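You operate a simulated robot arm through the tools that you are given. There is no shell and no other tool. Be economical: measure what you need, move in short steps, check, and stop when the job is done.

The job below is to be done with a simulated robot arm. You get a single attempt, and the scene is never put back.

Task
The tank fills too low. Turn the blue dial up till the water meets the line.
Fine: lay the tank lid on the shut toilet lid first; flush once to try it, then set the tank lid back.

The check looks at the end state, three seconds after you hand in, the way a careful person would. Anything else that was tipped, shoved, dropped, spilled or broken makes it a failure. A push-on lid holds only when it is set on centred and level and pressed home; a screw cap is set on level and turned clockwise until tight.

Robot
A 6-joint arm with a two-finger parallel gripper, fixed in place. Base frame: the origin is at the foot of the arm, x ahead of it, y to its left, z up. Lengths are in m, angles in rad, forces in N, time in s.
Its first joint turns from -2.897 to 2.897 rad. Payload 3.91 kg.
The TCP is the grasp point between the finger pads, 0.03 m short of the fingertips. In the tool frame z runs along the fingers and y along their closing line. The gripper opens to 0.11 m. The fingers are 0.02 m wide and 0.01 m thick; the gripper's body (0.048 by 0.112 m) begins 0.055 m behind the TCP.
Orientation is told as [roll, pitch, yaw] about the base's x, y, z axes, in that order, counted from this pose: with the fingers straight down and closing along the base's y, the tool's x points along the base's -x, its y along +y and its z along -z.

Tools
- The arm moves only by the tool arm_command. Its argument "targets" is a list of rows, each a list of 7 numbers: the turn, a rotation vector about the base's x, y, z in units of 120 degrees (1.0 is 120 degrees), then the shift along the base's x, y, z in units of 300 mm (1.0 is 300 mm), then the opening, from 0 (shut) to 1 (fully open). In form: [[wx, wy, wz, dx, dy, dz, claw], ...]. A call has 1 to 20 rows; each row is the pose to reach, as a shift and turn from the pose commanded when the call began. A call with a number of a shift or a turn outside -1 to 1 is refused whole. Rows are played at 5 a second. More than 0.05 m and 0.15 rad between two rows, or a gripper value outside its range, and nothing of the call is played. A pose out of reach is approached as far as the arm can. The call stops where the force on the tool passes 40 N (or 10 N more than at its start, if that is more) or the arm is blocked; 0.2 s more then pass. Each finger travels about 0.045 m/s and halts on what it meets, pressing with about 28 N; the grip force reading is that of the motor and also rises with nothing between the fingers. The clock runs only during rows and for 0.2 s after the last one: add rows that repeat a pose to give the fingers time. It gives the time, the measured TCP pose, the force on the tool (base axes), the opening and the grip force at its end, in the units of the frame above (readings bear some noise), and new pictures: "views" is both (left out), scene, wrist or none.
- Cameras (640 x 400 px; columns grow to the right, rows downward): "scene" is fixed at [0.2203, -0.5001, 1.3005]; the picture's right is [0.90, -0.44, 0.00], its down [-0.27, -0.57, -0.78] and it looks along [0.34, 0.70, -0.63] (base axes); focal length 290 px, centre (320, 200). "wrist" rides on the gripper at [0.077, 0.007, -0.115] in the tool frame; the picture's right is [-0.09, 1.00, 0.00], its down [-0.80, -0.07, -0.59] and it looks along [-0.59, -0.05, 0.80] (tool axes); focal length 270 px, centre (320, 200). There is no depth. A picture from a camera that has moved, and an enlarged one, comes with that camera's place and axes in the base frame and with its lens.
- move_column(by): slides the trunk up (or, below 0, down) by that many m; the arm rides with it, the base frame stays. It gives what a move gives, with no picture.
- enlarge(camera, box): a new picture of the part [left, top, right, bottom] of that camera's present view, enlarged. The clock stands still meanwhile.
- hand_in(): hands the job in; it is judged then, once.

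Work in short steps. Places have to be worked out from the pictures, the camera data and where the tool is seen: move nearer, look again, correct. Check each grasp and each placing, and mend what went wrong. You have 120 turns and 170 pictures in all, those below and enlarged ones among them. Open the gripper and draw the arm clear of the work before you hand the job in, unless the task says otherwise; then end with one line.

The tools are called by a JSON object that holds its "method" and its "body". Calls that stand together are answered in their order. arm_command: Moves the arm, as the interface text tells. Its arguments: {"type":"object","properties":{"targets":{"type":"array","items":{"type":"array","items":{"type":"number"}}},"views":{"type":"string","enum":["both","scene","wrist","none"]}},"required":["targets"]} The other tools are called the same way: move_column (by) slides the trunk up or down; enlarge (camera, box) takes an enlarged picture of a part of a camera's view; hand_in () hands the job in.

At the start:

```text
time_s: 0.0
position: [0.4423, 0.2498, 1.0615]
tcp_rot: [-0.001, 0.0, -0.001]
wrist_force: [0.6, -0.7, 0.1]
width: 0.1098
finger_force: 0.1
trunk travel left (down, up): [-0.4, 0.21]
```

scene: 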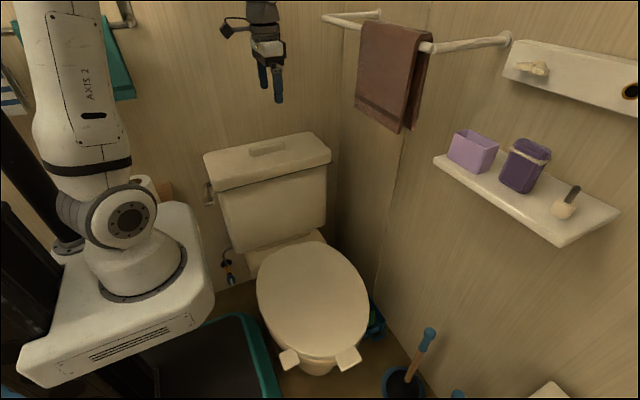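
wrist: 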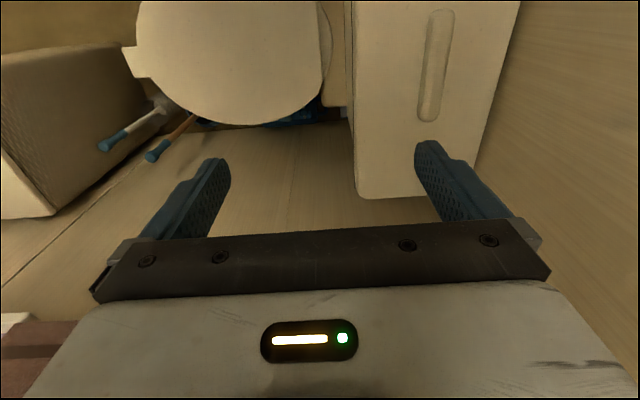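

I'll look closely at the tank lid and toilet before moving; my estimate puts the lid handle near (0.45, 0.40, 0.80), running along x.

{"method": "enlarge", "body": {"camera": "scene", "box": [180, 110, 400, 248]}}

{"method": "enlarge", "body": {"camera": "scene", "box": [200, 230, 420, 380]}}

{"method": "enlarge", "body": {"camera": "wrist", "box": [330, 0, 530, 210]}}

```text
2.90 times, centred on (290, 179) of scene
camera zoom: at [0.2203, -0.5001, 1.3005], right [0.9, -0.44, 0.0], down [-0.27, -0.57, -0.78], along [0.34, 0.7, -0.63], focal length 841 px, centre (407, 261)
```

zoom: 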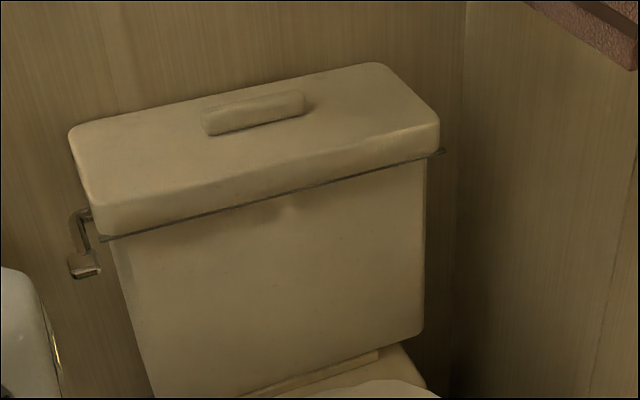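

```text
2.67 times, centred on (310, 305) of scene
camera zoom: at [0.2203, -0.5001, 1.3005], right [0.9, -0.44, 0.0], down [-0.27, -0.57, -0.78], along [0.34, 0.7, -0.63], focal length 774 px, centre (347, -80)
```

zoom: 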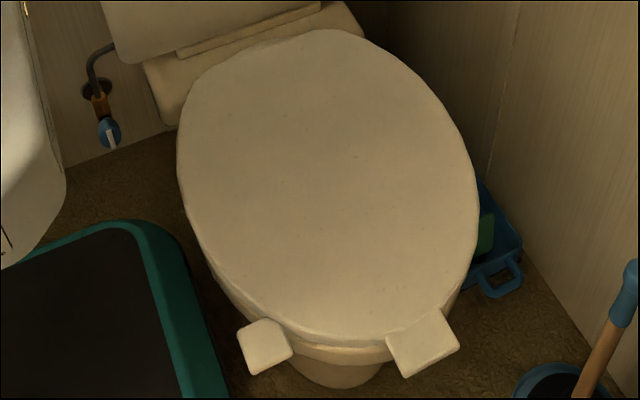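

```text
1.90 times, centred on (430, 105) of wrist
camera zoom: at [0.3637, 0.2556, 1.1777], right [0.09, 1.0, 0.0], down [0.8, -0.07, 0.59], along [0.59, -0.05, -0.8], focal length 515 px, centre (110, 381)
```

zoom: 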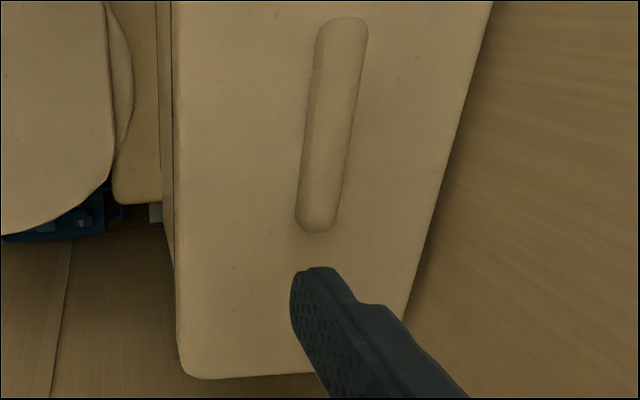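

The lid has a raised bar handle along x; the flush lever is at the tank's -x side. I move above the handle at (0.45, 0.40, 0.93) and look again.

{"method": "arm_command", "body": {"targets": [[0, 0, 0, 0.005, 0.125, -0.1, 1], [0, 0, 0, 0.01, 0.25, -0.2, 1], [0, 0, 0, 0.015, 0.375, -0.3, 1], [0, 0, 0, 0.02, 0.5, -0.4, 1], [0, 0, 0, 0.02, 0.5, -0.4, 1]]}}

```text
time_s: 1.2
position: [0.4467, 0.4024, 0.9435]
tcp_rot: [0.0, -0.001, -0.001]
wrist_force: [-0.3, -0.3, -0.4]
width: 0.11
finger_force: 0.1
trunk travel left (down, up): [-0.4, 0.21]
camera wrist: at [0.3674, 0.4073, 1.0574], right [0.09, 1.0, 0.0], down [0.8, -0.07, 0.59], along [0.59, -0.05, -0.8], focal length 270 px, centre (320, 200)
```

scene: 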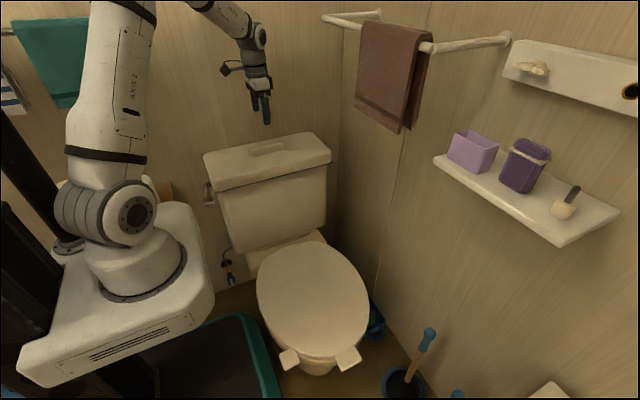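
wrist: 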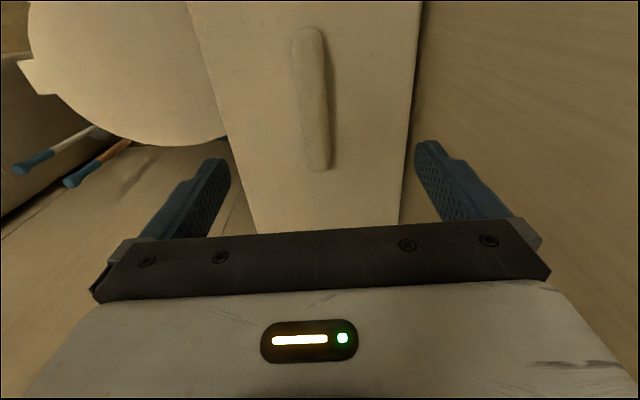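

Handle centre measures about (0.452, 0.394), 30 mm wide. I descend partway to z≈0.83 and look at finger height against the handle.

{"method": "arm_command", "body": {"targets": [[0, 0, 0, 0.01, -0.02, -0.13, 1], [0, 0, 0, 0.017, -0.025, -0.26, 1], [0, 0, 0, 0.017, -0.025, -0.37, 1], [0, 0, 0, 0.017, -0.025, -0.37, 0.6], [0, 0, 0, 0.017, -0.025, -0.37, 0.6]]}}

{"method": "enlarge", "body": {"camera": "scene", "box": [200, 90, 350, 190]}}

```text
time_s: 2.4
position: [0.4534, 0.3914, 0.8322]
tcp_rot: [-0.001, 0.0, -0.001]
wrist_force: [-0.2, 0.1, -0.6]
width: 0.066
finger_force: 0.0
trunk travel left (down, up): [-0.4, 0.21]
camera wrist: at [0.3763, 0.3981, 0.9466], right [0.09, 1.0, 0.0], down [0.8, -0.07, 0.59], along [0.59, -0.05, -0.8], focal length 270 px, centre (320, 200)
```

scene: 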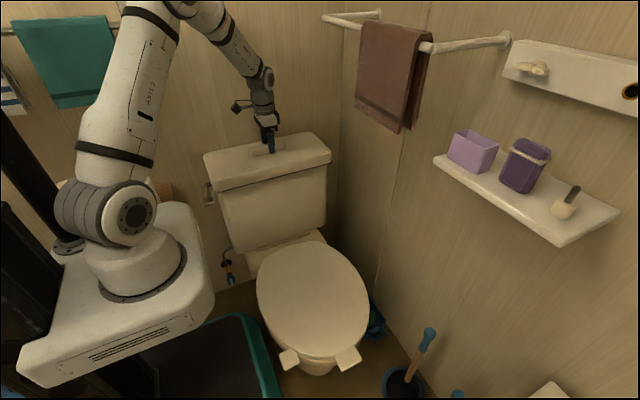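
wrist: 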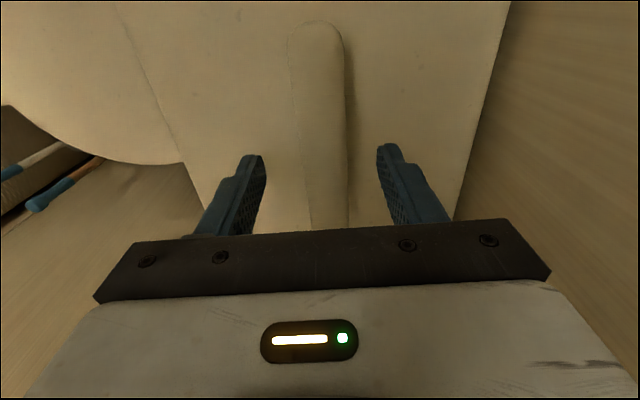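

```text
4.00 times, centred on (275, 140) of scene
camera zoom: at [0.2203, -0.5001, 1.3005], right [0.9, -0.44, 0.0], down [-0.27, -0.57, -0.78], along [0.34, 0.7, -0.63], focal length 1160 px, centre (500, 440)
```

zoom: 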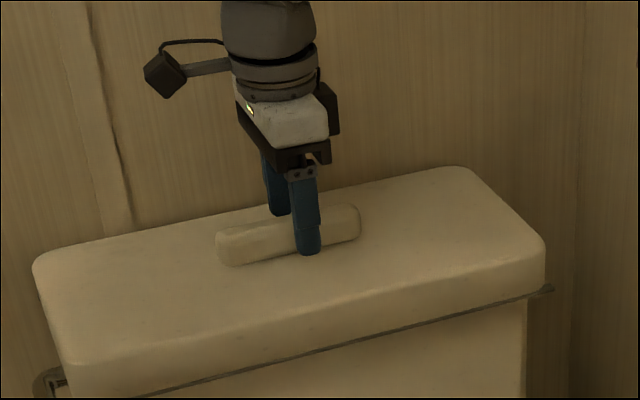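

Fingers straddle the handle well. I go down a further 15 mm watching force, with the opening kept.

{"method": "arm_command", "body": {"targets": [[0, 0, 0, 0, 0.007, -0.017, 0.6], [0, 0, 0, 0, 0.007, -0.034, 0.6], [0, 0, 0, 0, 0.007, -0.05, 0.6], [0, 0, 0, 0, 0.007, -0.05, 0.6]], "views": "wrist"}}

{"method": "enlarge", "body": {"camera": "scene", "box": [230, 110, 305, 160]}}

```text
time_s: 3.4
position: [0.4542, 0.3949, 0.8173]
tcp_rot: [0.001, 0.001, 0.0]
wrist_force: [-0.3, 0.6, -0.1]
width: 0.0661
finger_force: 0.0
trunk travel left (down, up): [-0.4, 0.21]
camera wrist: at [0.376, 0.4004, 0.9311], right [0.09, 1.0, 0.0], down [0.8, -0.07, 0.59], along [0.59, -0.05, -0.8], focal length 270 px, centre (320, 200)
```

wrist: 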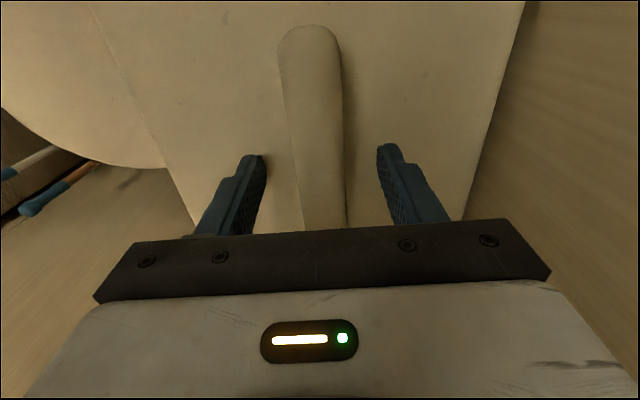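

```text
8.00 times, centred on (268, 135) of scene
camera zoom: at [0.2203, -0.5001, 1.3005], right [0.9, -0.44, 0.0], down [-0.27, -0.57, -0.78], along [0.34, 0.7, -0.63], focal length 2321 px, centre (740, 720)
```

zoom: 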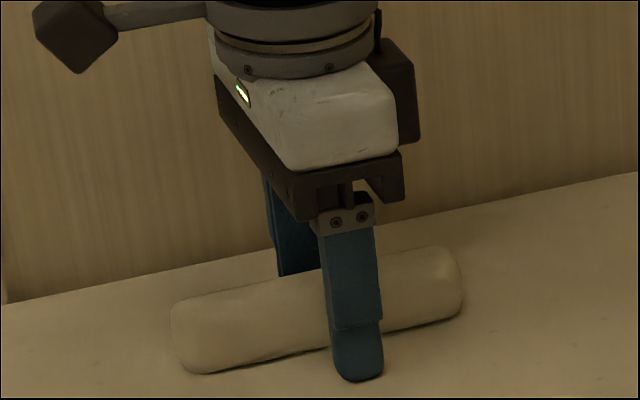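

Still no contact; I lower in 3 mm steps by another 8 mm.

{"method": "arm_command", "body": {"targets": [[0, 0, 0, -0.007, 0, -0.01, 0.6], [0, 0, 0, -0.007, 0, -0.018, 0.6], [0, 0, 0, -0.007, 0, -0.026, 0.6], [0, 0, 0, -0.007, 0, -0.026, 0.6]], "views": "none"}}

{"method": "enlarge", "body": {"camera": "scene", "box": [230, 110, 305, 160]}}

```text
time_s: 4.1
position: [0.4532, 0.3955, 0.8159]
tcp_rot: [0.008, -0.01, 0.003]
wrist_force: [-1.6, -4.0, 15.2]
width: 0.068
finger_force: 2.1
trunk travel left (down, up): [-0.4, 0.21]
stopped in row 3: the force on the tool passed its limit (the readings are from after the stop); the commanded pose is now the measured one
```

```text
8.00 times, centred on (268, 135) of scene
camera zoom: at [0.2203, -0.5001, 1.3005], right [0.9, -0.44, 0.0], down [-0.27, -0.57, -0.78], along [0.34, 0.7, -0.63], focal length 2321 px, centre (740, 720)
```

zoom: 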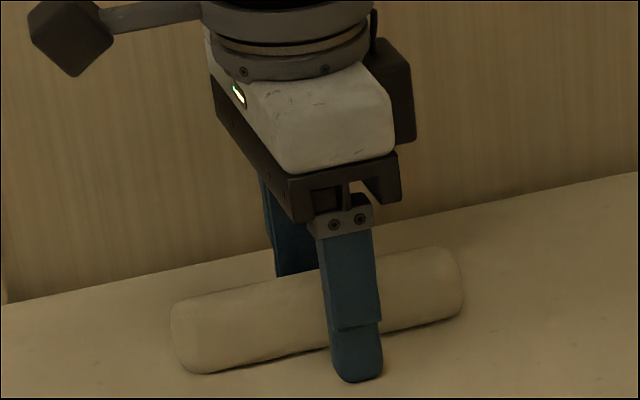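

Lid top touched at z≈0.786 (handle top ≈0.81). I back off 3 mm, level, and close on the handle.

{"method": "arm_command", "body": {"targets": [[-0.004, 0.005, -0.0014, 0, 0, 0.01, 0.6], [-0.004, 0.005, -0.0014, 0, 0, 0.01, 0.3], [-0.004, 0.005, -0.0014, 0, 0, 0.01, 0.1], [-0.004, 0.005, -0.0014, 0, 0, 0.01, 0.0], [-0.004, 0.005, -0.0014, 0, 0, 0.01, 0.0], [-0.004, 0.005, -0.0014, 0, 0, 0.01, 0.0], [-0.004, 0.005, -0.0014, 0, 0, 0.01, 0.0]], "views": "wrist"}}

```text
time_s: 5.7
position: [0.4546, 0.3957, 0.8182]
tcp_rot: [-0.003, 0.004, -0.002]
wrist_force: [0.5, -1.8, 0.9]
width: 0.0259
finger_force: 27.3
trunk travel left (down, up): [-0.4, 0.21]
camera wrist: at [0.3764, 0.4021, 0.9323], right [0.09, 1.0, 0.0], down [0.8, -0.07, 0.59], along [0.59, -0.06, -0.81], focal length 270 px, centre (320, 200)
```

wrist: 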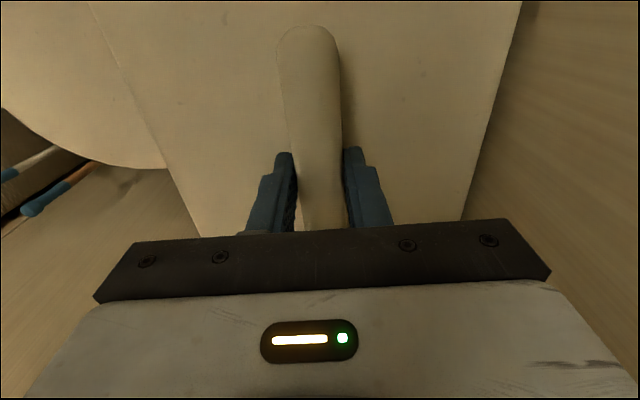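

Gripped at 26 mm width; seated grasp pose is (0.4546, 0.3957, 0.8182). I lift slowly straight up and check for weight and tilt.

{"method": "arm_command", "body": {"targets": [[0, 0, 0, 0, 0, 0.015, 0], [0, 0, 0, 0, 0, 0.03, 0], [0, 0, 0, 0, 0, 0.06, 0], [0, 0, 0, 0, 0, 0.1, 0], [0, 0, 0, 0, 0, 0.15, 0], [0, 0, 0, 0, 0, 0.2, 0], [0, 0, 0, 0, 0, 0.2, 0]]}}

```text
time_s: 7.3
position: [0.4536, 0.3959, 0.8778]
tcp_rot: [-0.003, 0.002, -0.002]
wrist_force: [-0.8, 0.9, -5.3]
width: 0.0262
finger_force: 27.9
trunk travel left (down, up): [-0.4, 0.21]
camera wrist: at [0.3762, 0.4018, 0.993], right [0.09, 1.0, 0.0], down [0.8, -0.07, 0.59], along [0.59, -0.06, -0.81], focal length 270 px, centre (320, 200)
```

scene: 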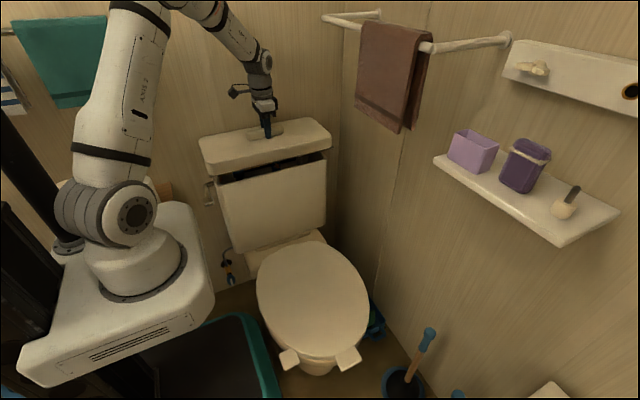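
wrist: 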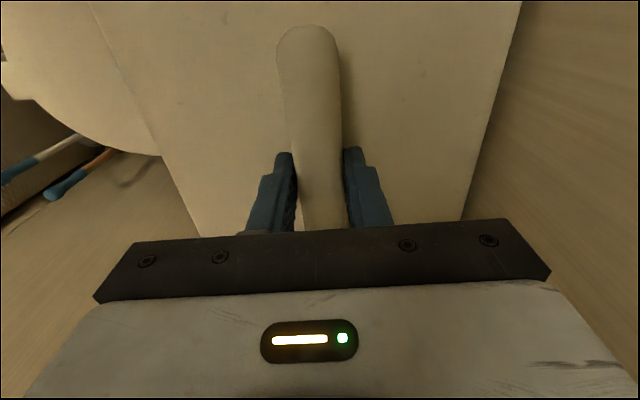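

The lid is light (~0.55 kg) and hangs level. I carry it slightly up and 0.30 m toward -y, above the toilet lid (centre about x 0.44, y 0.06).

{"method": "arm_command", "body": {"targets": [[0, 0, 0, 0, 0, 0.08, 0], [0, 0, 0, 0, -0.05, 0.12, 0], [0, 0, 0, 0, -0.13, 0.12, 0], [0, 0, 0, 0, -0.23, 0.12, 0], [0, 0, 0, 0, -0.33, 0.12, 0], [0, 0, 0, 0, -0.43, 0.12, 0], [0, 0, 0, 0, -0.53, 0.12, 0], [0, 0, 0, 0, -0.63, 0.12, 0], [0, 0, 0, 0, -0.73, 0.12, 0], [0, 0, 0, 0, -0.83, 0.12, 0], [0, 0, 0, 0, -0.92, 0.12, 0], [0, 0, 0, 0, -1, 0.12, 0], [0, 0, 0, 0, -1, 0.12, 0]]}}

```text
time_s: 10.1
position: [0.451, 0.097, 0.9142]
tcp_rot: [-0.003, 0.002, -0.002]
wrist_force: [0.4, -0.8, -5.1]
width: 0.026
finger_force: 28.0
trunk travel left (down, up): [-0.4, 0.21]
camera wrist: at [0.3747, 0.1026, 1.0286], right [0.09, 1.0, 0.0], down [0.8, -0.07, 0.59], along [0.59, -0.05, -0.81], focal length 270 px, centre (320, 200)
```

scene: 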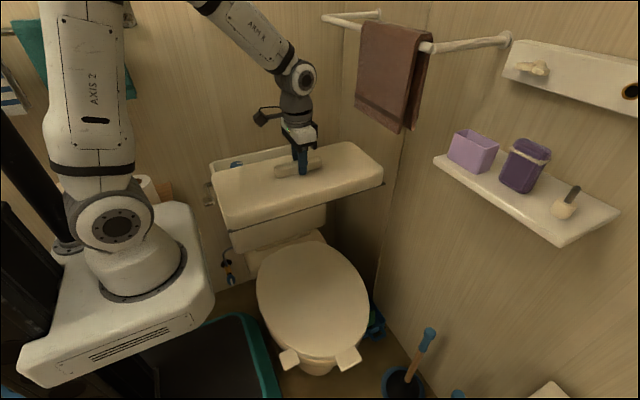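
wrist: 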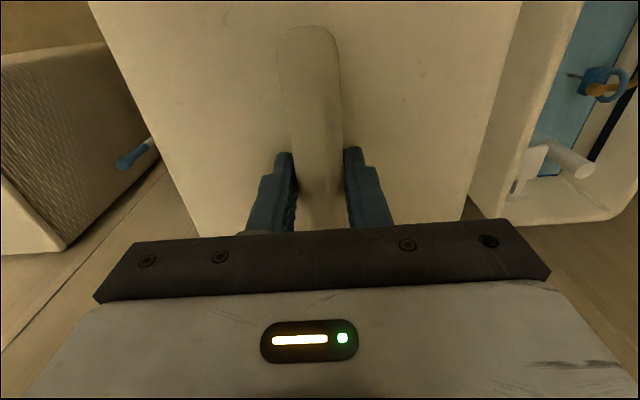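

The lid is held well and is clear of the tank. Now to y≈0.055 and down 0.25 m, watching clearance with the robot platform at x≈0.17.

{"method": "arm_command", "body": {"targets": [[0, 0, 0, 0, -0.07, 0, 0], [0, 0, 0, 0, -0.14, -0.05, 0], [0, 0, 0, 0, -0.14, -0.15, 0], [0, 0, 0, 0, -0.14, -0.25, 0], [0, 0, 0, 0, -0.14, -0.35, 0], [0, 0, 0, 0, -0.14, -0.45, 0], [0, 0, 0, 0, -0.14, -0.55, 0], [0, 0, 0, 0, -0.14, -0.65, 0], [0, 0, 0, 0, -0.14, -0.75, 0], [0, 0, 0, 0, -0.14, -0.83, 0], [0, 0, 0, 0, -0.14, -0.83, 0]]}}

```text
time_s: 12.5
position: [0.455, 0.0544, 0.6638]
tcp_rot: [-0.001, 0.004, -0.003]
wrist_force: [-1.1, 0.0, -4.5]
width: 0.0258
finger_force: 27.6
trunk travel left (down, up): [-0.4, 0.21]
camera wrist: at [0.3762, 0.0605, 0.7796], right [0.09, 1.0, 0.0], down [0.8, -0.07, 0.59], along [0.59, -0.06, -0.81], focal length 270 px, centre (320, 200)
```

scene: 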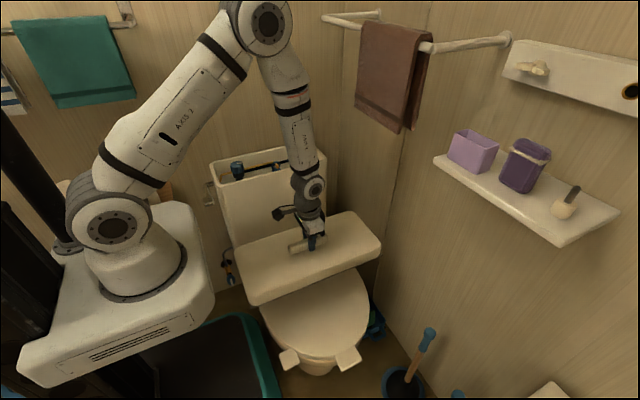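
wrist: 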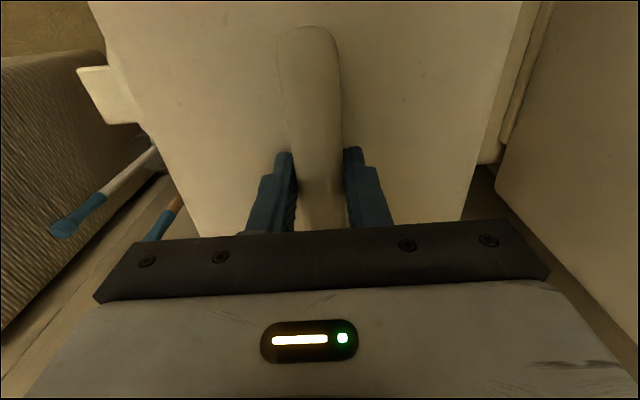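

Clear all round. I descend another 0.10 m and look.

{"method": "arm_command", "body": {"targets": [[0, 0, 0, 0, 0, -0.1, 0], [0, 0, 0, 0, 0, -0.2, 0], [0, 0, 0, 0, 0, -0.28, 0], [0, 0, 0, 0, 0, -0.35, 0], [0, 0, 0, 0, 0, -0.35, 0]]}}

{"method": "enlarge", "body": {"camera": "scene", "box": [200, 230, 420, 380]}}

```text
time_s: 13.7
position: [0.4533, 0.0525, 0.5587]
tcp_rot: [-0.001, 0.004, -0.002]
wrist_force: [0.7, 0.4, -5.1]
width: 0.0255
finger_force: 28.5
trunk travel left (down, up): [-0.4, 0.21]
camera wrist: at [0.376, 0.0582, 0.6735], right [0.09, 1.0, 0.0], down [0.8, -0.07, 0.59], along [0.59, -0.05, -0.81], focal length 270 px, centre (320, 200)
```

scene: 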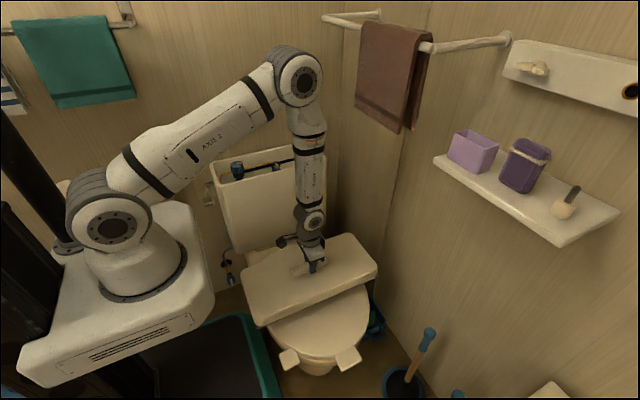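
wrist: 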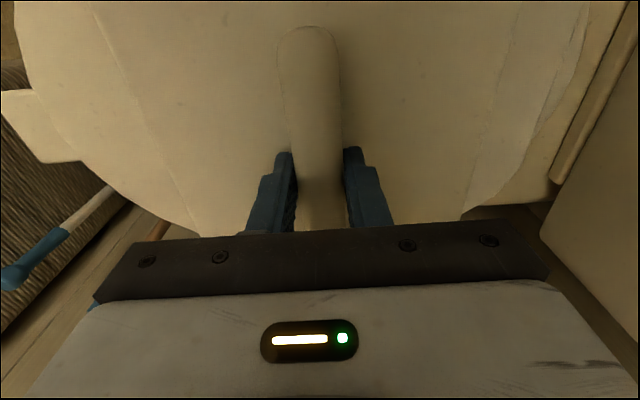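

```text
2.67 times, centred on (310, 305) of scene
camera zoom: at [0.2203, -0.5001, 1.3005], right [0.9, -0.44, 0.0], down [-0.27, -0.57, -0.78], along [0.34, 0.7, -0.63], focal length 774 px, centre (347, -80)
```

zoom: 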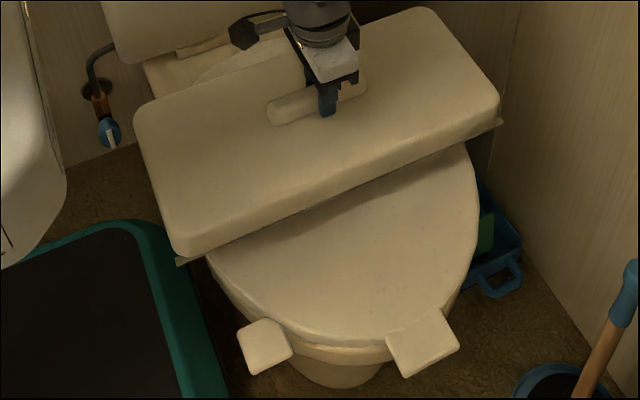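

Position is good over the toilet lid. I lower in 6 mm steps until contact.

{"method": "arm_command", "body": {"targets": [[0, 0, 0, 0, 0, -0.04, 0], [0, 0, 0, 0, 0, -0.08, 0], [0, 0, 0, 0, 0, -0.12, 0], [0, 0, 0, 0, 0, -0.15, 0], [0, 0, 0, 0, 0, -0.15, 0]], "views": "none"}}

{"method": "enlarge", "body": {"camera": "scene", "box": [200, 230, 420, 380]}}

```text
time_s: 14.9
position: [0.456, 0.0538, 0.5141]
tcp_rot: [-0.001, 0.003, -0.003]
wrist_force: [0.2, 0.4, -5.5]
width: 0.0256
finger_force: 28.7
trunk travel left (down, up): [-0.4, 0.21]
```

```text
2.67 times, centred on (310, 305) of scene
camera zoom: at [0.2203, -0.5001, 1.3005], right [0.9, -0.44, 0.0], down [-0.27, -0.57, -0.78], along [0.34, 0.7, -0.63], focal length 774 px, centre (347, -80)
```

zoom: 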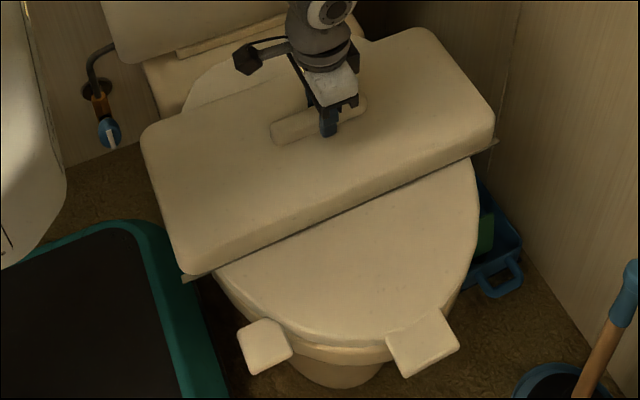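

Very near contact. I continue in 3 mm steps.

{"method": "arm_command", "body": {"targets": [[0, 0, 0, 0, 0, -0.01, 0], [0, 0, 0, 0, 0, -0.02, 0], [0, 0, 0, 0, 0, -0.03, 0], [0, 0, 0, 0, 0, -0.04, 0], [0, 0, 0, 0, 0, -0.05, 0], [0, 0, 0, 0, 0, -0.06, 0], [0, 0, 0, 0, 0, -0.07, 0], [0, 0, 0, 0, 0, -0.08, 0]], "views": "none"}}

{"method": "enlarge", "body": {"camera": "scene", "box": [200, 230, 420, 380]}}

```text
time_s: 15.6
position: [0.4543, 0.0525, 0.5134]
tcp_rot: [0.0, -0.001, -0.002]
wrist_force: [-5.6, -7.1, 30.2]
width: 0.0261
finger_force: 28.4
trunk travel left (down, up): [-0.4, 0.21]
stopped in row 3: the force on the tool passed its limit (the readings are from after the stop); the commanded pose is now the measured one
```

```text
2.67 times, centred on (310, 305) of scene
camera zoom: at [0.2203, -0.5001, 1.3005], right [0.9, -0.44, 0.0], down [-0.27, -0.57, -0.78], along [0.34, 0.7, -0.63], focal length 774 px, centre (347, -80)
```

zoom: 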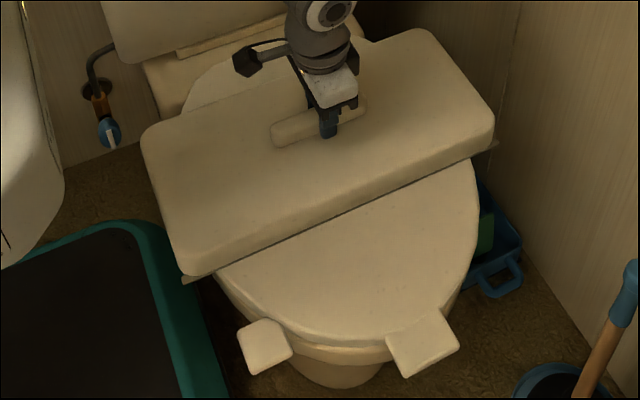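

The lid rests on the toilet lid (30 N contact). I relieve the press and open the gripper, then rise.

{"method": "arm_command", "body": {"targets": [[0, 0, 0, 0, 0, 0.004, 0], [0, 0, 0, 0, 0, 0.004, 0.3], [0, 0, 0, 0, 0, 0.004, 0.5], [0, 0, 0, 0, 0, 0.004, 0.6], [0, 0, 0, 0, 0, 0.004, 0.6], [0, 0, 0, 0, 0, 0.004, 0.6], [0, 0, 0, 0, 0, 0.05, 0.6], [0, 0, 0, 0, 0, 0.12, 0.6], [0, 0, 0, 0, 0, 0.2, 0.6]]}}

```text
time_s: 17.6
position: [0.4529, 0.0545, 0.5687]
tcp_rot: [-0.002, -0.001, -0.001]
wrist_force: [0.1, -0.1, 0.0]
width: 0.0659
finger_force: 0.1
trunk travel left (down, up): [-0.4, 0.21]
camera wrist: at [0.3751, 0.0596, 0.6836], right [0.09, 1.0, 0.0], down [0.8, -0.07, 0.59], along [0.59, -0.05, -0.8], focal length 270 px, centre (320, 200)
```

scene: 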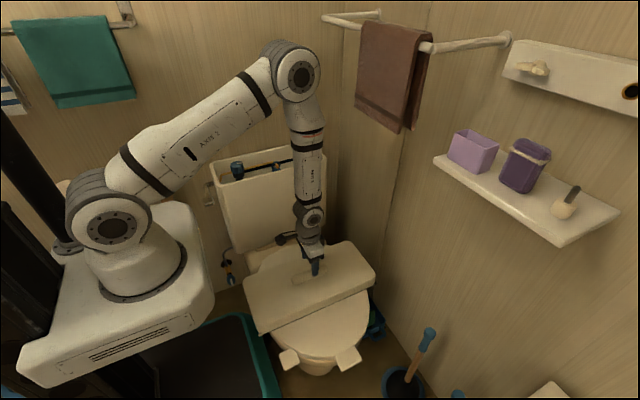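
wrist: 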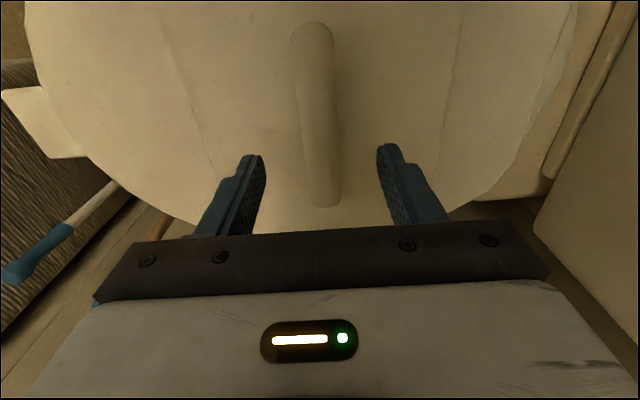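

The lid lies steady on the toilet lid. I rise, then move over the tank to look inside.

{"method": "arm_command", "body": {"targets": [[0, 0, 0, 0, 0, 0.15, 0.6], [0, 0, 0, 0, 0, 0.3, 0.6], [0, 0, 0, 0, 0, 0.45, 0.6], [0, 0, 0, 0, 0, 0.6, 0.6], [0, 0, 0, 0, 0, 0.75, 0.6], [0, 0, 0, 0, 0, 0.9, 0.6], [0, 0, 0, 0, 0, 1, 0.6]], "views": "none"}}

{"method": "arm_command", "body": {"targets": [[0, 0, 0, -0.05, 0.1, 0.1, 0.3], [0, 0, 0, -0.08, 0.2, 0.2, 0], [0, 0, 0, -0.08, 0.3, 0.3, 0], [0, 0, 0, -0.08, 0.4, 0.4, 0], [0, 0, 0, -0.08, 0.5, 0.5, 0], [0, 0, 0, -0.08, 0.6, 0.5, 0], [0, 0, 0, -0.08, 0.7, 0.5, 0], [0, 0, 0, -0.08, 0.8, 0.5, 0], [0, 0, 0, -0.08, 0.9, 0.5, 0], [0, 0, 0, -0.08, 0.9, 0.5, 0]]}}

{"method": "enlarge", "body": {"camera": "scene", "box": [190, 130, 350, 230]}}

```text
time_s: 19.2
position: [0.4589, 0.0509, 0.8732]
tcp_rot: [-0.003, 0.0, -0.002]
wrist_force: [0.2, -0.8, -0.7]
width: 0.066
finger_force: 0.0
trunk travel left (down, up): [-0.4, 0.21]
```

```text
time_s: 21.4
position: [0.4312, 0.324, 1.0181]
tcp_rot: [-0.003, 0.0, -0.004]
wrist_force: [0.1, -0.6, 0.6]
width: 0.0
finger_force: 28.3
trunk travel left (down, up): [-0.4, 0.21]
camera wrist: at [0.3529, 0.3302, 1.1327], right [0.09, 1.0, 0.0], down [0.8, -0.07, 0.6], along [0.59, -0.06, -0.8], focal length 270 px, centre (320, 200)
```

scene: 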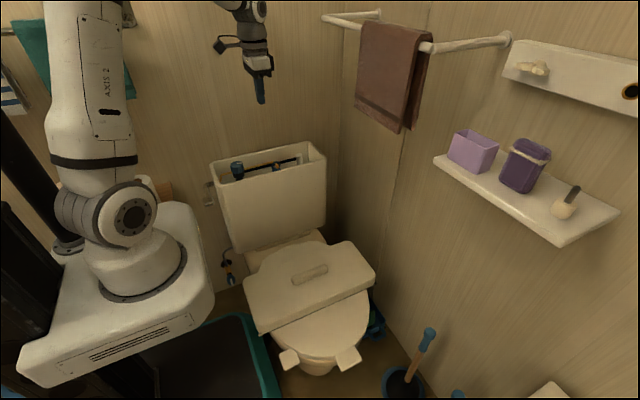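
wrist: 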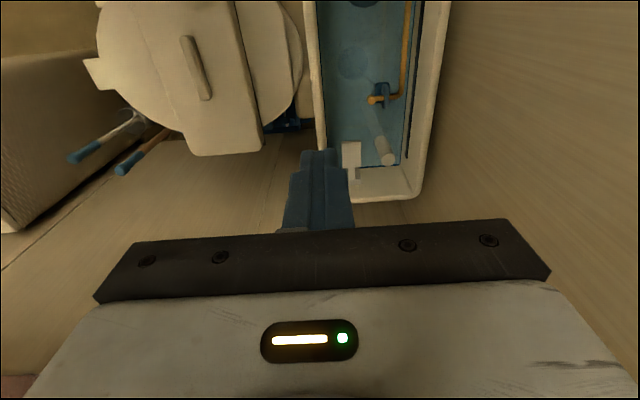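

```text
4.00 times, centred on (270, 180) of scene
camera zoom: at [0.2203, -0.5001, 1.3005], right [0.9, -0.44, 0.0], down [-0.27, -0.57, -0.78], along [0.34, 0.7, -0.63], focal length 1160 px, centre (520, 280)
```

zoom: 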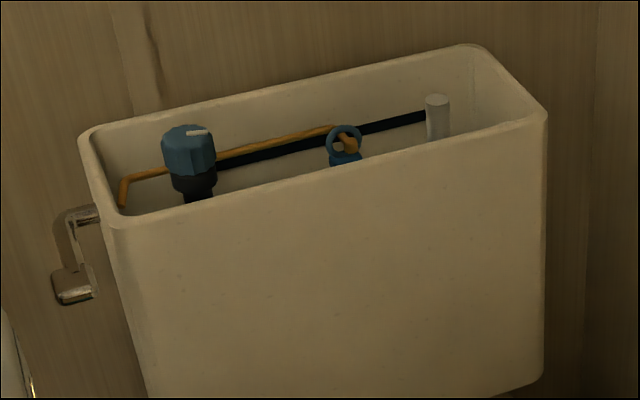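

I see the blue dial (with white pointer) near the tank's left end, about (0.335, 0.39, 0.77), plus the overflow pipe, chain and a dark band on the back wall. I bring the wrist camera near to view the dial and water line.

{"method": "arm_command", "body": {"targets": [[0, 0, 0, -0.13, 0.04, -0.05, 0], [0, 0, 0, -0.26, 0.08, -0.1, 0], [0, 0, 0, -0.39, 0.12, -0.17, 0], [0, 0, 0, -0.5, 0.16, -0.25, 0], [0, 0, 0, -0.6, 0.2, -0.32, 0], [0, 0, 0, -0.66, 0.2, -0.36, 0], [0, 0, 0, -0.66, 0.2, -0.36, 0]], "views": "wrist"}}

{"method": "enlarge", "body": {"camera": "wrist", "box": [220, 40, 460, 200]}}

```text
time_s: 23.0
position: [0.2335, 0.3865, 0.9117]
tcp_rot: [-0.001, -0.002, -0.002]
wrist_force: [-0.1, 0.6, -0.6]
width: 0.0001
finger_force: 28.3
trunk travel left (down, up): [-0.4, 0.21]
camera wrist: at [0.1559, 0.3929, 1.0261], right [0.09, 1.0, 0.0], down [0.8, -0.07, 0.6], along [0.59, -0.06, -0.8], focal length 270 px, centre (320, 200)
```

wrist: 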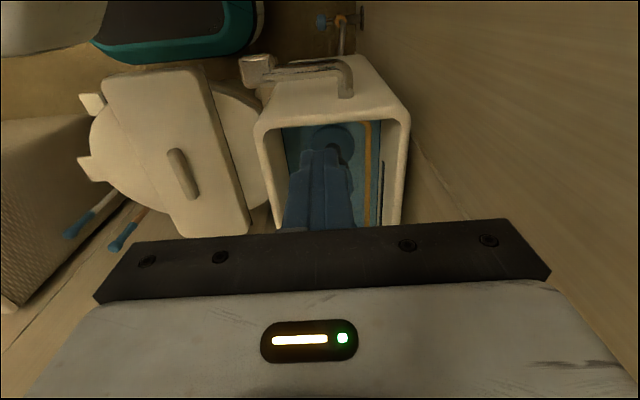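

```text
2.50 times, centred on (340, 120) of wrist
camera zoom: at [0.1559, 0.3929, 1.0261], right [0.09, 1.0, 0.0], down [0.8, -0.07, 0.6], along [0.59, -0.06, -0.8], focal length 676 px, centre (270, 400)
```

zoom: 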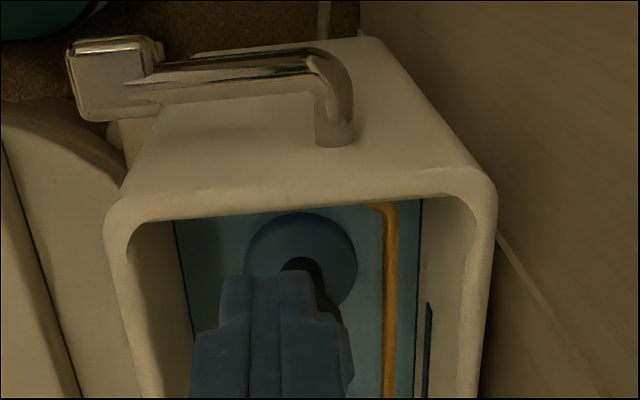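

The closed fingers hide the dial. I open the gripper and shift +x by 0.08 for a free view.

{"method": "arm_command", "body": {"targets": [[0, 0, 0, 0.13, 0, 0, 1], [0, 0, 0, 0.27, 0, 0, 1], [0, 0, 0, 0.27, 0, 0, 1], [0, 0, 0, 0.27, 0, 0, 1], [0, 0, 0, 0.27, 0, 0, 1], [0, 0, 0, 0.27, 0, 0, 1]], "views": "wrist"}}

{"method": "enlarge", "body": {"camera": "wrist", "box": [240, 50, 420, 220]}}

```text
time_s: 24.4
position: [0.3141, 0.3816, 0.9104]
tcp_rot: [-0.003, 0.0, -0.002]
wrist_force: [0.8, 0.1, 0.5]
width: 0.1102
finger_force: 0.0
trunk travel left (down, up): [-0.4, 0.21]
camera wrist: at [0.2362, 0.3881, 1.026], right [0.09, 1.0, 0.0], down [0.8, -0.07, 0.6], along [0.59, -0.06, -0.8], focal length 270 px, centre (320, 200)
```

wrist: 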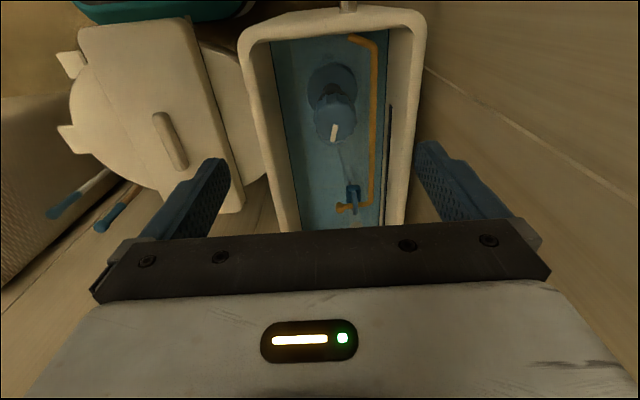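

```text
2.35 times, centred on (330, 135) of wrist
camera zoom: at [0.2362, 0.3881, 1.026], right [0.09, 1.0, 0.0], down [0.8, -0.07, 0.6], along [0.59, -0.06, -0.8], focal length 636 px, centre (296, 353)
```

zoom: 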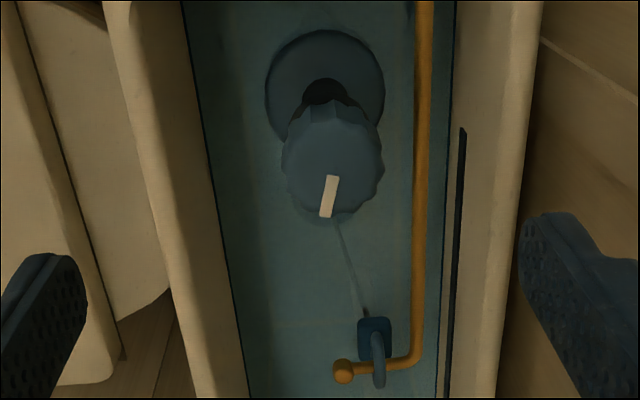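

Knob centre is about (0.330, 0.392), top z≈0.77, Ø≈42 mm; pointer now toward +x. Black line on the back wall at z≈0.70, water at ≈0.61. I move above the knob with 66 mm opening and check.

{"method": "arm_command", "body": {"targets": [[0, 0, 0, 0.053, 0.036, -0.1, 0.6], [0, 0, 0, 0.053, 0.036, -0.2, 0.6], [0, 0, 0, 0.053, 0.036, -0.28, 0.6], [0, 0, 0, 0.053, 0.036, -0.28, 0.6], [0, 0, 0, 0.053, 0.036, -0.28, 0.6]], "views": "wrist"}}

{"method": "enlarge", "body": {"camera": "scene", "box": [190, 100, 310, 200]}}

```text
time_s: 25.6
position: [0.3308, 0.3933, 0.8275]
tcp_rot: [-0.003, 0.001, -0.001]
wrist_force: [-0.4, -0.3, -0.7]
width: 0.0657
finger_force: 0.1
trunk travel left (down, up): [-0.4, 0.21]
camera wrist: at [0.2529, 0.3994, 0.9412], right [0.09, 1.0, 0.0], down [0.8, -0.07, 0.6], along [0.59, -0.06, -0.8], focal length 270 px, centre (320, 200)
```

wrist: 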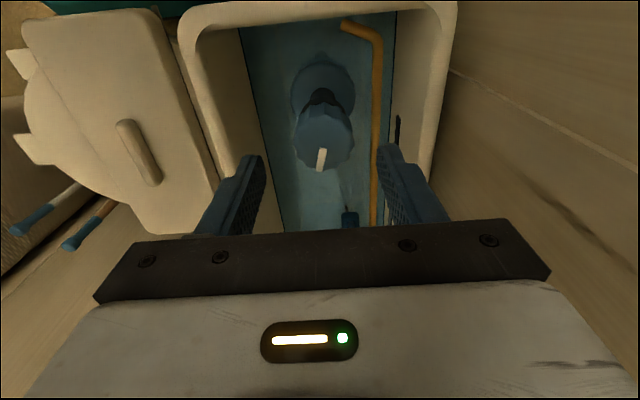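

```text
4.00 times, centred on (250, 150) of scene
camera zoom: at [0.2203, -0.5001, 1.3005], right [0.9, -0.44, 0.0], down [-0.27, -0.57, -0.78], along [0.34, 0.7, -0.63], focal length 1160 px, centre (600, 400)
```

zoom: 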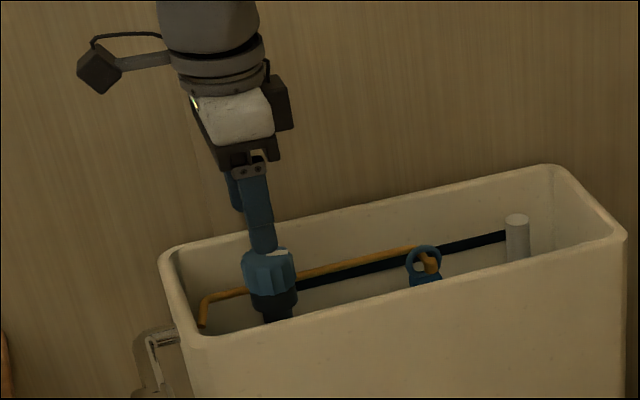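

Knob lies between the fingers at about (0.331, 0.395). I descend 50 mm so the tips reach z≈0.745, then look.

{"method": "arm_command", "body": {"targets": [[0, 0, 0, 0.0, 0.007, -0.06, 0.6], [0, 0, 0, 0.0, 0.007, -0.12, 0.6], [0, 0, 0, 0.0, 0.007, -0.17, 0.6], [0, 0, 0, 0.0, 0.007, -0.17, 0.6]], "views": "wrist"}}

{"method": "enlarge", "body": {"camera": "scene", "box": [190, 100, 310, 200]}}

```text
time_s: 26.6
position: [0.3311, 0.3947, 0.7768]
tcp_rot: [-0.001, -0.002, -0.002]
wrist_force: [0.1, 0.4, -0.9]
width: 0.0659
finger_force: 0.1
trunk travel left (down, up): [-0.4, 0.21]
camera wrist: at [0.2537, 0.4014, 0.8912], right [0.09, 1.0, 0.0], down [0.8, -0.07, 0.6], along [0.59, -0.06, -0.8], focal length 270 px, centre (320, 200)
```

wrist: 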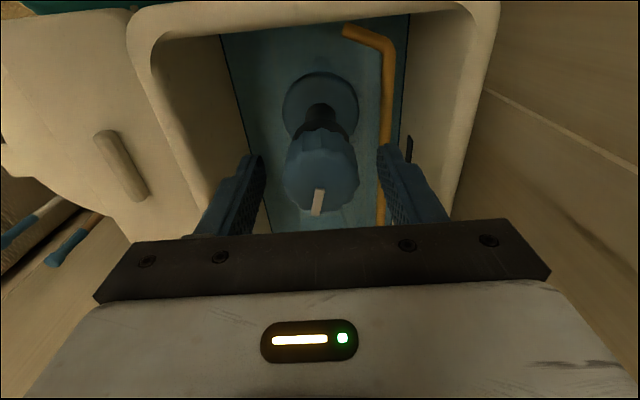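

```text
4.00 times, centred on (250, 150) of scene
camera zoom: at [0.2203, -0.5001, 1.3005], right [0.9, -0.44, 0.0], down [-0.27, -0.57, -0.78], along [0.34, 0.7, -0.63], focal length 1160 px, centre (600, 400)
```

zoom: 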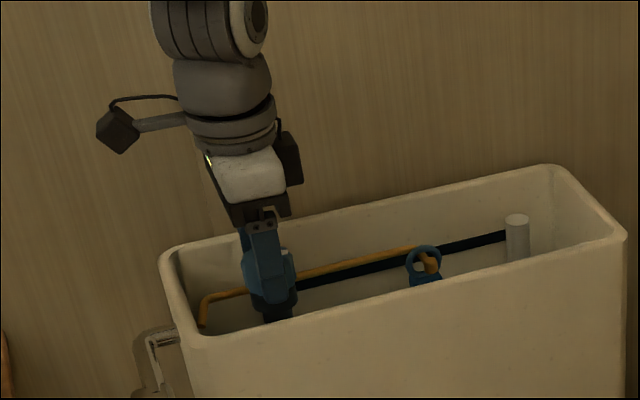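

Triangulating again across views gives the knob nearer x≈0.342, top z≈0.755. I shift +11 mm in x and lower 12 mm before gripping.

{"method": "arm_command", "body": {"targets": [[0, 0, 0, 0.02, -0.003, 0, 0.6], [0, 0, 0, 0.037, -0.005, -0.02, 0.6], [0, 0, 0, 0.037, -0.005, -0.035, 0.6], [0, 0, 0, 0.037, -0.005, -0.035, 0.6]], "views": "wrist"}}

{"method": "enlarge", "body": {"camera": "scene", "box": [220, 130, 280, 190]}}

```text
time_s: 27.6
position: [0.3416, 0.3951, 0.7668]
tcp_rot: [-0.003, -0.001, -0.001]
wrist_force: [-0.2, -0.3, 0.1]
width: 0.0659
finger_force: 0.0
trunk travel left (down, up): [-0.4, 0.21]
camera wrist: at [0.264, 0.4008, 0.8821], right [0.09, 1.0, 0.0], down [0.8, -0.07, 0.6], along [0.59, -0.06, -0.8], focal length 270 px, centre (320, 200)
```

wrist: 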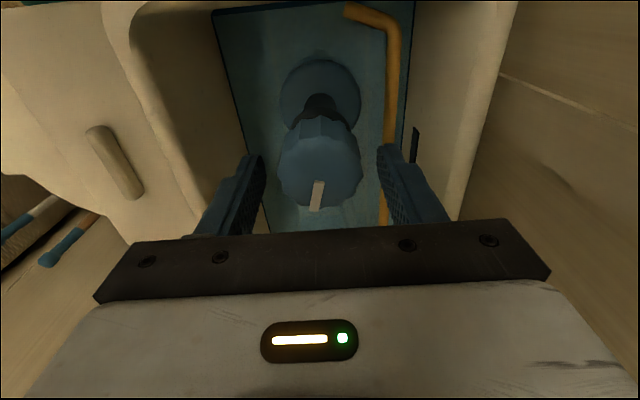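

```text
6.67 times, centred on (250, 160) of scene
camera zoom: at [0.2203, -0.5001, 1.3005], right [0.9, -0.44, 0.0], down [-0.27, -0.57, -0.78], along [0.34, 0.7, -0.63], focal length 1934 px, centre (787, 467)
```

zoom: 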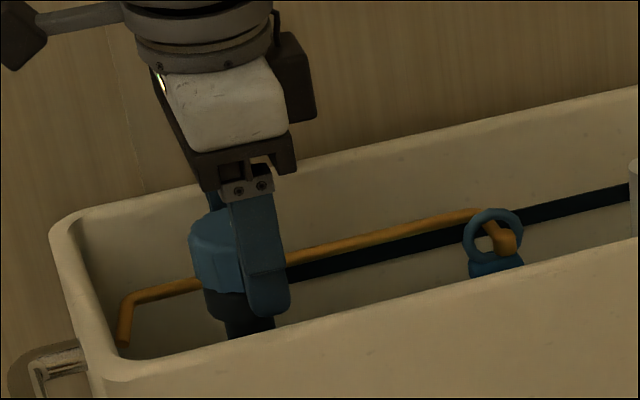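

Fingers are now centred on the knob. I close gently and check the grip.

{"method": "arm_command", "body": {"targets": [[0, 0, 0, 0.003, 0, 0, 0.4], [0, 0, 0, 0.003, 0, 0, 0.3], [0, 0, 0, 0.003, 0, 0, 0.2], [0, 0, 0, 0.003, 0, 0, 0.2], [0, 0, 0, 0.003, 0, 0, 0.2]], "views": "wrist"}}

{"method": "enlarge", "body": {"camera": "wrist", "box": [200, 0, 440, 240]}}

```text
time_s: 28.8
position: [0.3423, 0.3963, 0.7677]
tcp_rot: [-0.002, 0.0, -0.001]
wrist_force: [1.0, 1.2, -0.1]
width: 0.0415
finger_force: 45.1
trunk travel left (down, up): [-0.4, 0.21]
camera wrist: at [0.2647, 0.4014, 0.8818], right [0.09, 1.0, 0.0], down [0.8, -0.07, 0.6], along [0.59, -0.06, -0.8], focal length 270 px, centre (320, 200)
```

wrist: 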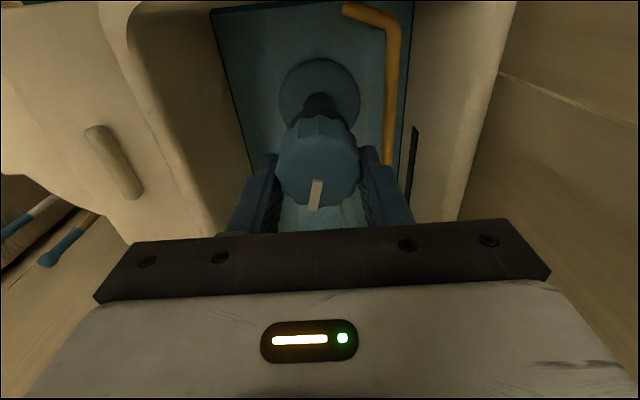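

```text
1.67 times, centred on (320, 120) of wrist
camera zoom: at [0.2647, 0.4014, 0.8818], right [0.09, 1.0, 0.0], down [0.8, -0.07, 0.6], along [0.59, -0.06, -0.8], focal length 450 px, centre (320, 333)
```

zoom: 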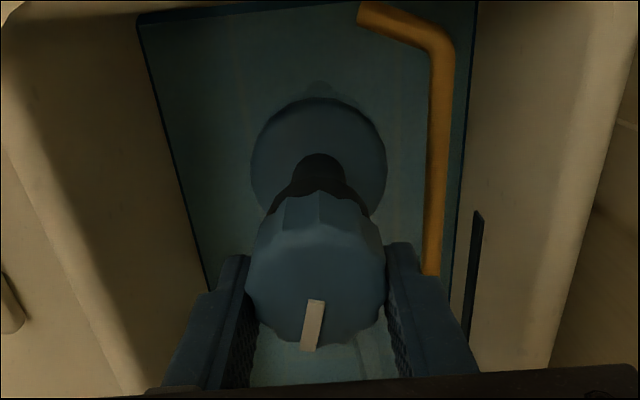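

Solid grip (41.5 mm). I try a clockwise (from above) turn of 30° and see how dial and water respond.

{"method": "arm_command", "body": {"targets": [[0, 0, -0.05, 0.003, 0, 0, 0.2], [0, 0, -0.1, 0.003, 0, 0, 0.2], [0, 0, -0.15, 0.003, 0, 0, 0.2], [0, 0, -0.2, 0.003, 0, 0, 0.2], [0, 0, -0.25, 0.003, 0, 0, 0.2], [0, 0, -0.25, 0.003, 0, 0, 0.2]], "views": "wrist"}}

{"method": "enlarge", "body": {"camera": "wrist", "box": [200, 0, 440, 240]}}

```text
time_s: 30.2
position: [0.3411, 0.3917, 0.767]
tcp_rot: [-0.005, 0.0, -0.526]
wrist_force: [-14.2, -32.7, 7.5]
width: 0.0416
finger_force: 44.3
trunk travel left (down, up): [-0.4, 0.21]
camera wrist: at [0.278, 0.4357, 0.8818], right [0.58, 0.82, -0.01], down [0.66, -0.46, 0.6], along [0.48, -0.35, -0.8], focal length 270 px, centre (320, 200)
```

wrist: 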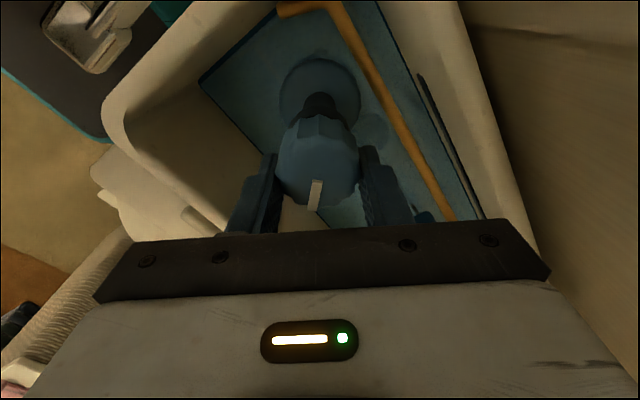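

```text
1.67 times, centred on (320, 120) of wrist
camera zoom: at [0.278, 0.4357, 0.8818], right [0.58, 0.82, -0.01], down [0.66, -0.46, 0.6], along [0.48, -0.35, -0.8], focal length 450 px, centre (320, 333)
```

zoom: 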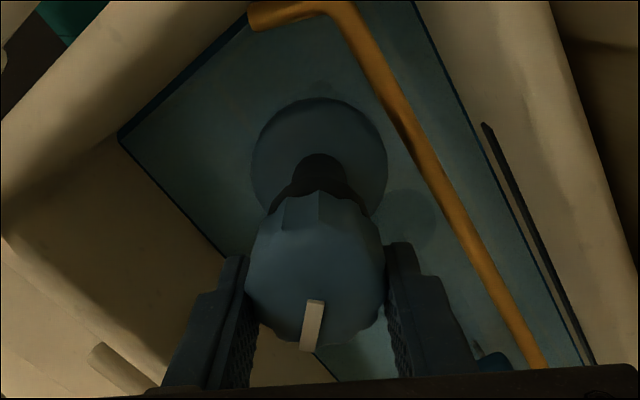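

The dial followed the gripper, with some side load (32 N, grip slightly off the axis). I release, rise, turn back to yaw 0 and look at the water.

{"method": "arm_command", "body": {"targets": [[0, 0, 0, 0, 0, 0, 0.4], [0, 0, 0, 0, 0, 0, 0.6], [0, 0, 0, 0, 0, 0, 0.6], [0, 0, 0, 0, 0, 0.1, 0.6], [0, 0, 0.05, 0, 0, 0.2, 0.6], [0, 0, 0.1, 0, 0, 0.25, 0.6], [0, 0, 0.15, 0, 0, 0.3, 0.8], [0, 0, 0.2, -0.05, 0, 0.4, 1], [0, 0, 0.25, -0.1, -0.05, 0.48, 1], [0, 0, 0.25, -0.1, -0.05, 0.48, 1]], "views": "wrist"}}

{"method": "enlarge", "body": {"camera": "wrist", "box": [240, 50, 420, 220]}}

{"method": "enlarge", "body": {"camera": "scene", "box": [190, 130, 350, 230]}}

```text
time_s: 32.4
position: [0.31, 0.3813, 0.9117]
tcp_rot: [-0.001, 0.001, -0.002]
wrist_force: [-0.5, -0.2, -0.3]
width: 0.1102
finger_force: 0.1
trunk travel left (down, up): [-0.4, 0.21]
camera wrist: at [0.2328, 0.3873, 1.026], right [0.09, 1.0, 0.0], down [0.8, -0.07, 0.6], along [0.59, -0.05, -0.8], focal length 270 px, centre (320, 200)
```

wrist: 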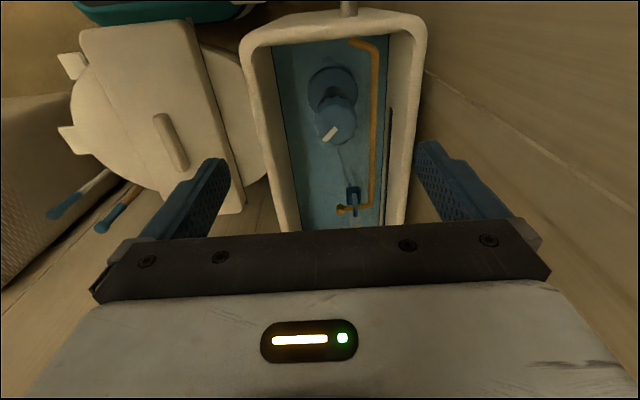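

```text
2.35 times, centred on (330, 135) of wrist
camera zoom: at [0.2328, 0.3873, 1.026], right [0.09, 1.0, 0.0], down [0.8, -0.07, 0.6], along [0.59, -0.05, -0.8], focal length 636 px, centre (296, 353)
```

zoom: 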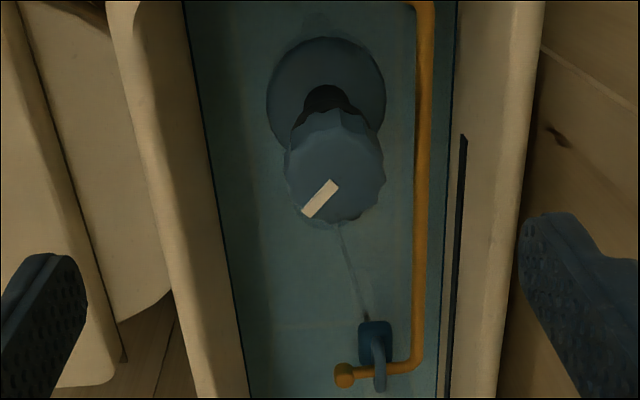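

```text
4.00 times, centred on (270, 180) of scene
camera zoom: at [0.2203, -0.5001, 1.3005], right [0.9, -0.44, 0.0], down [-0.27, -0.57, -0.78], along [0.34, 0.7, -0.63], focal length 1160 px, centre (520, 280)
```

zoom: 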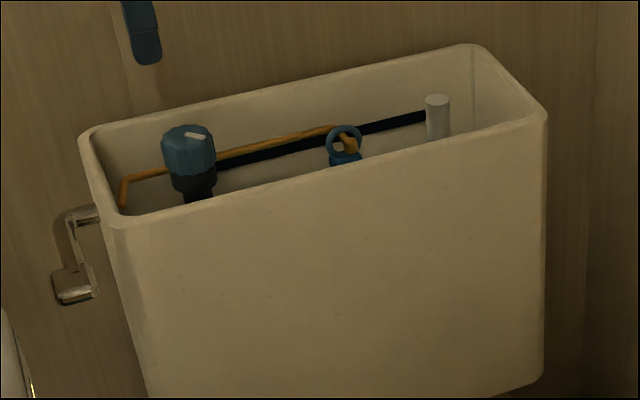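

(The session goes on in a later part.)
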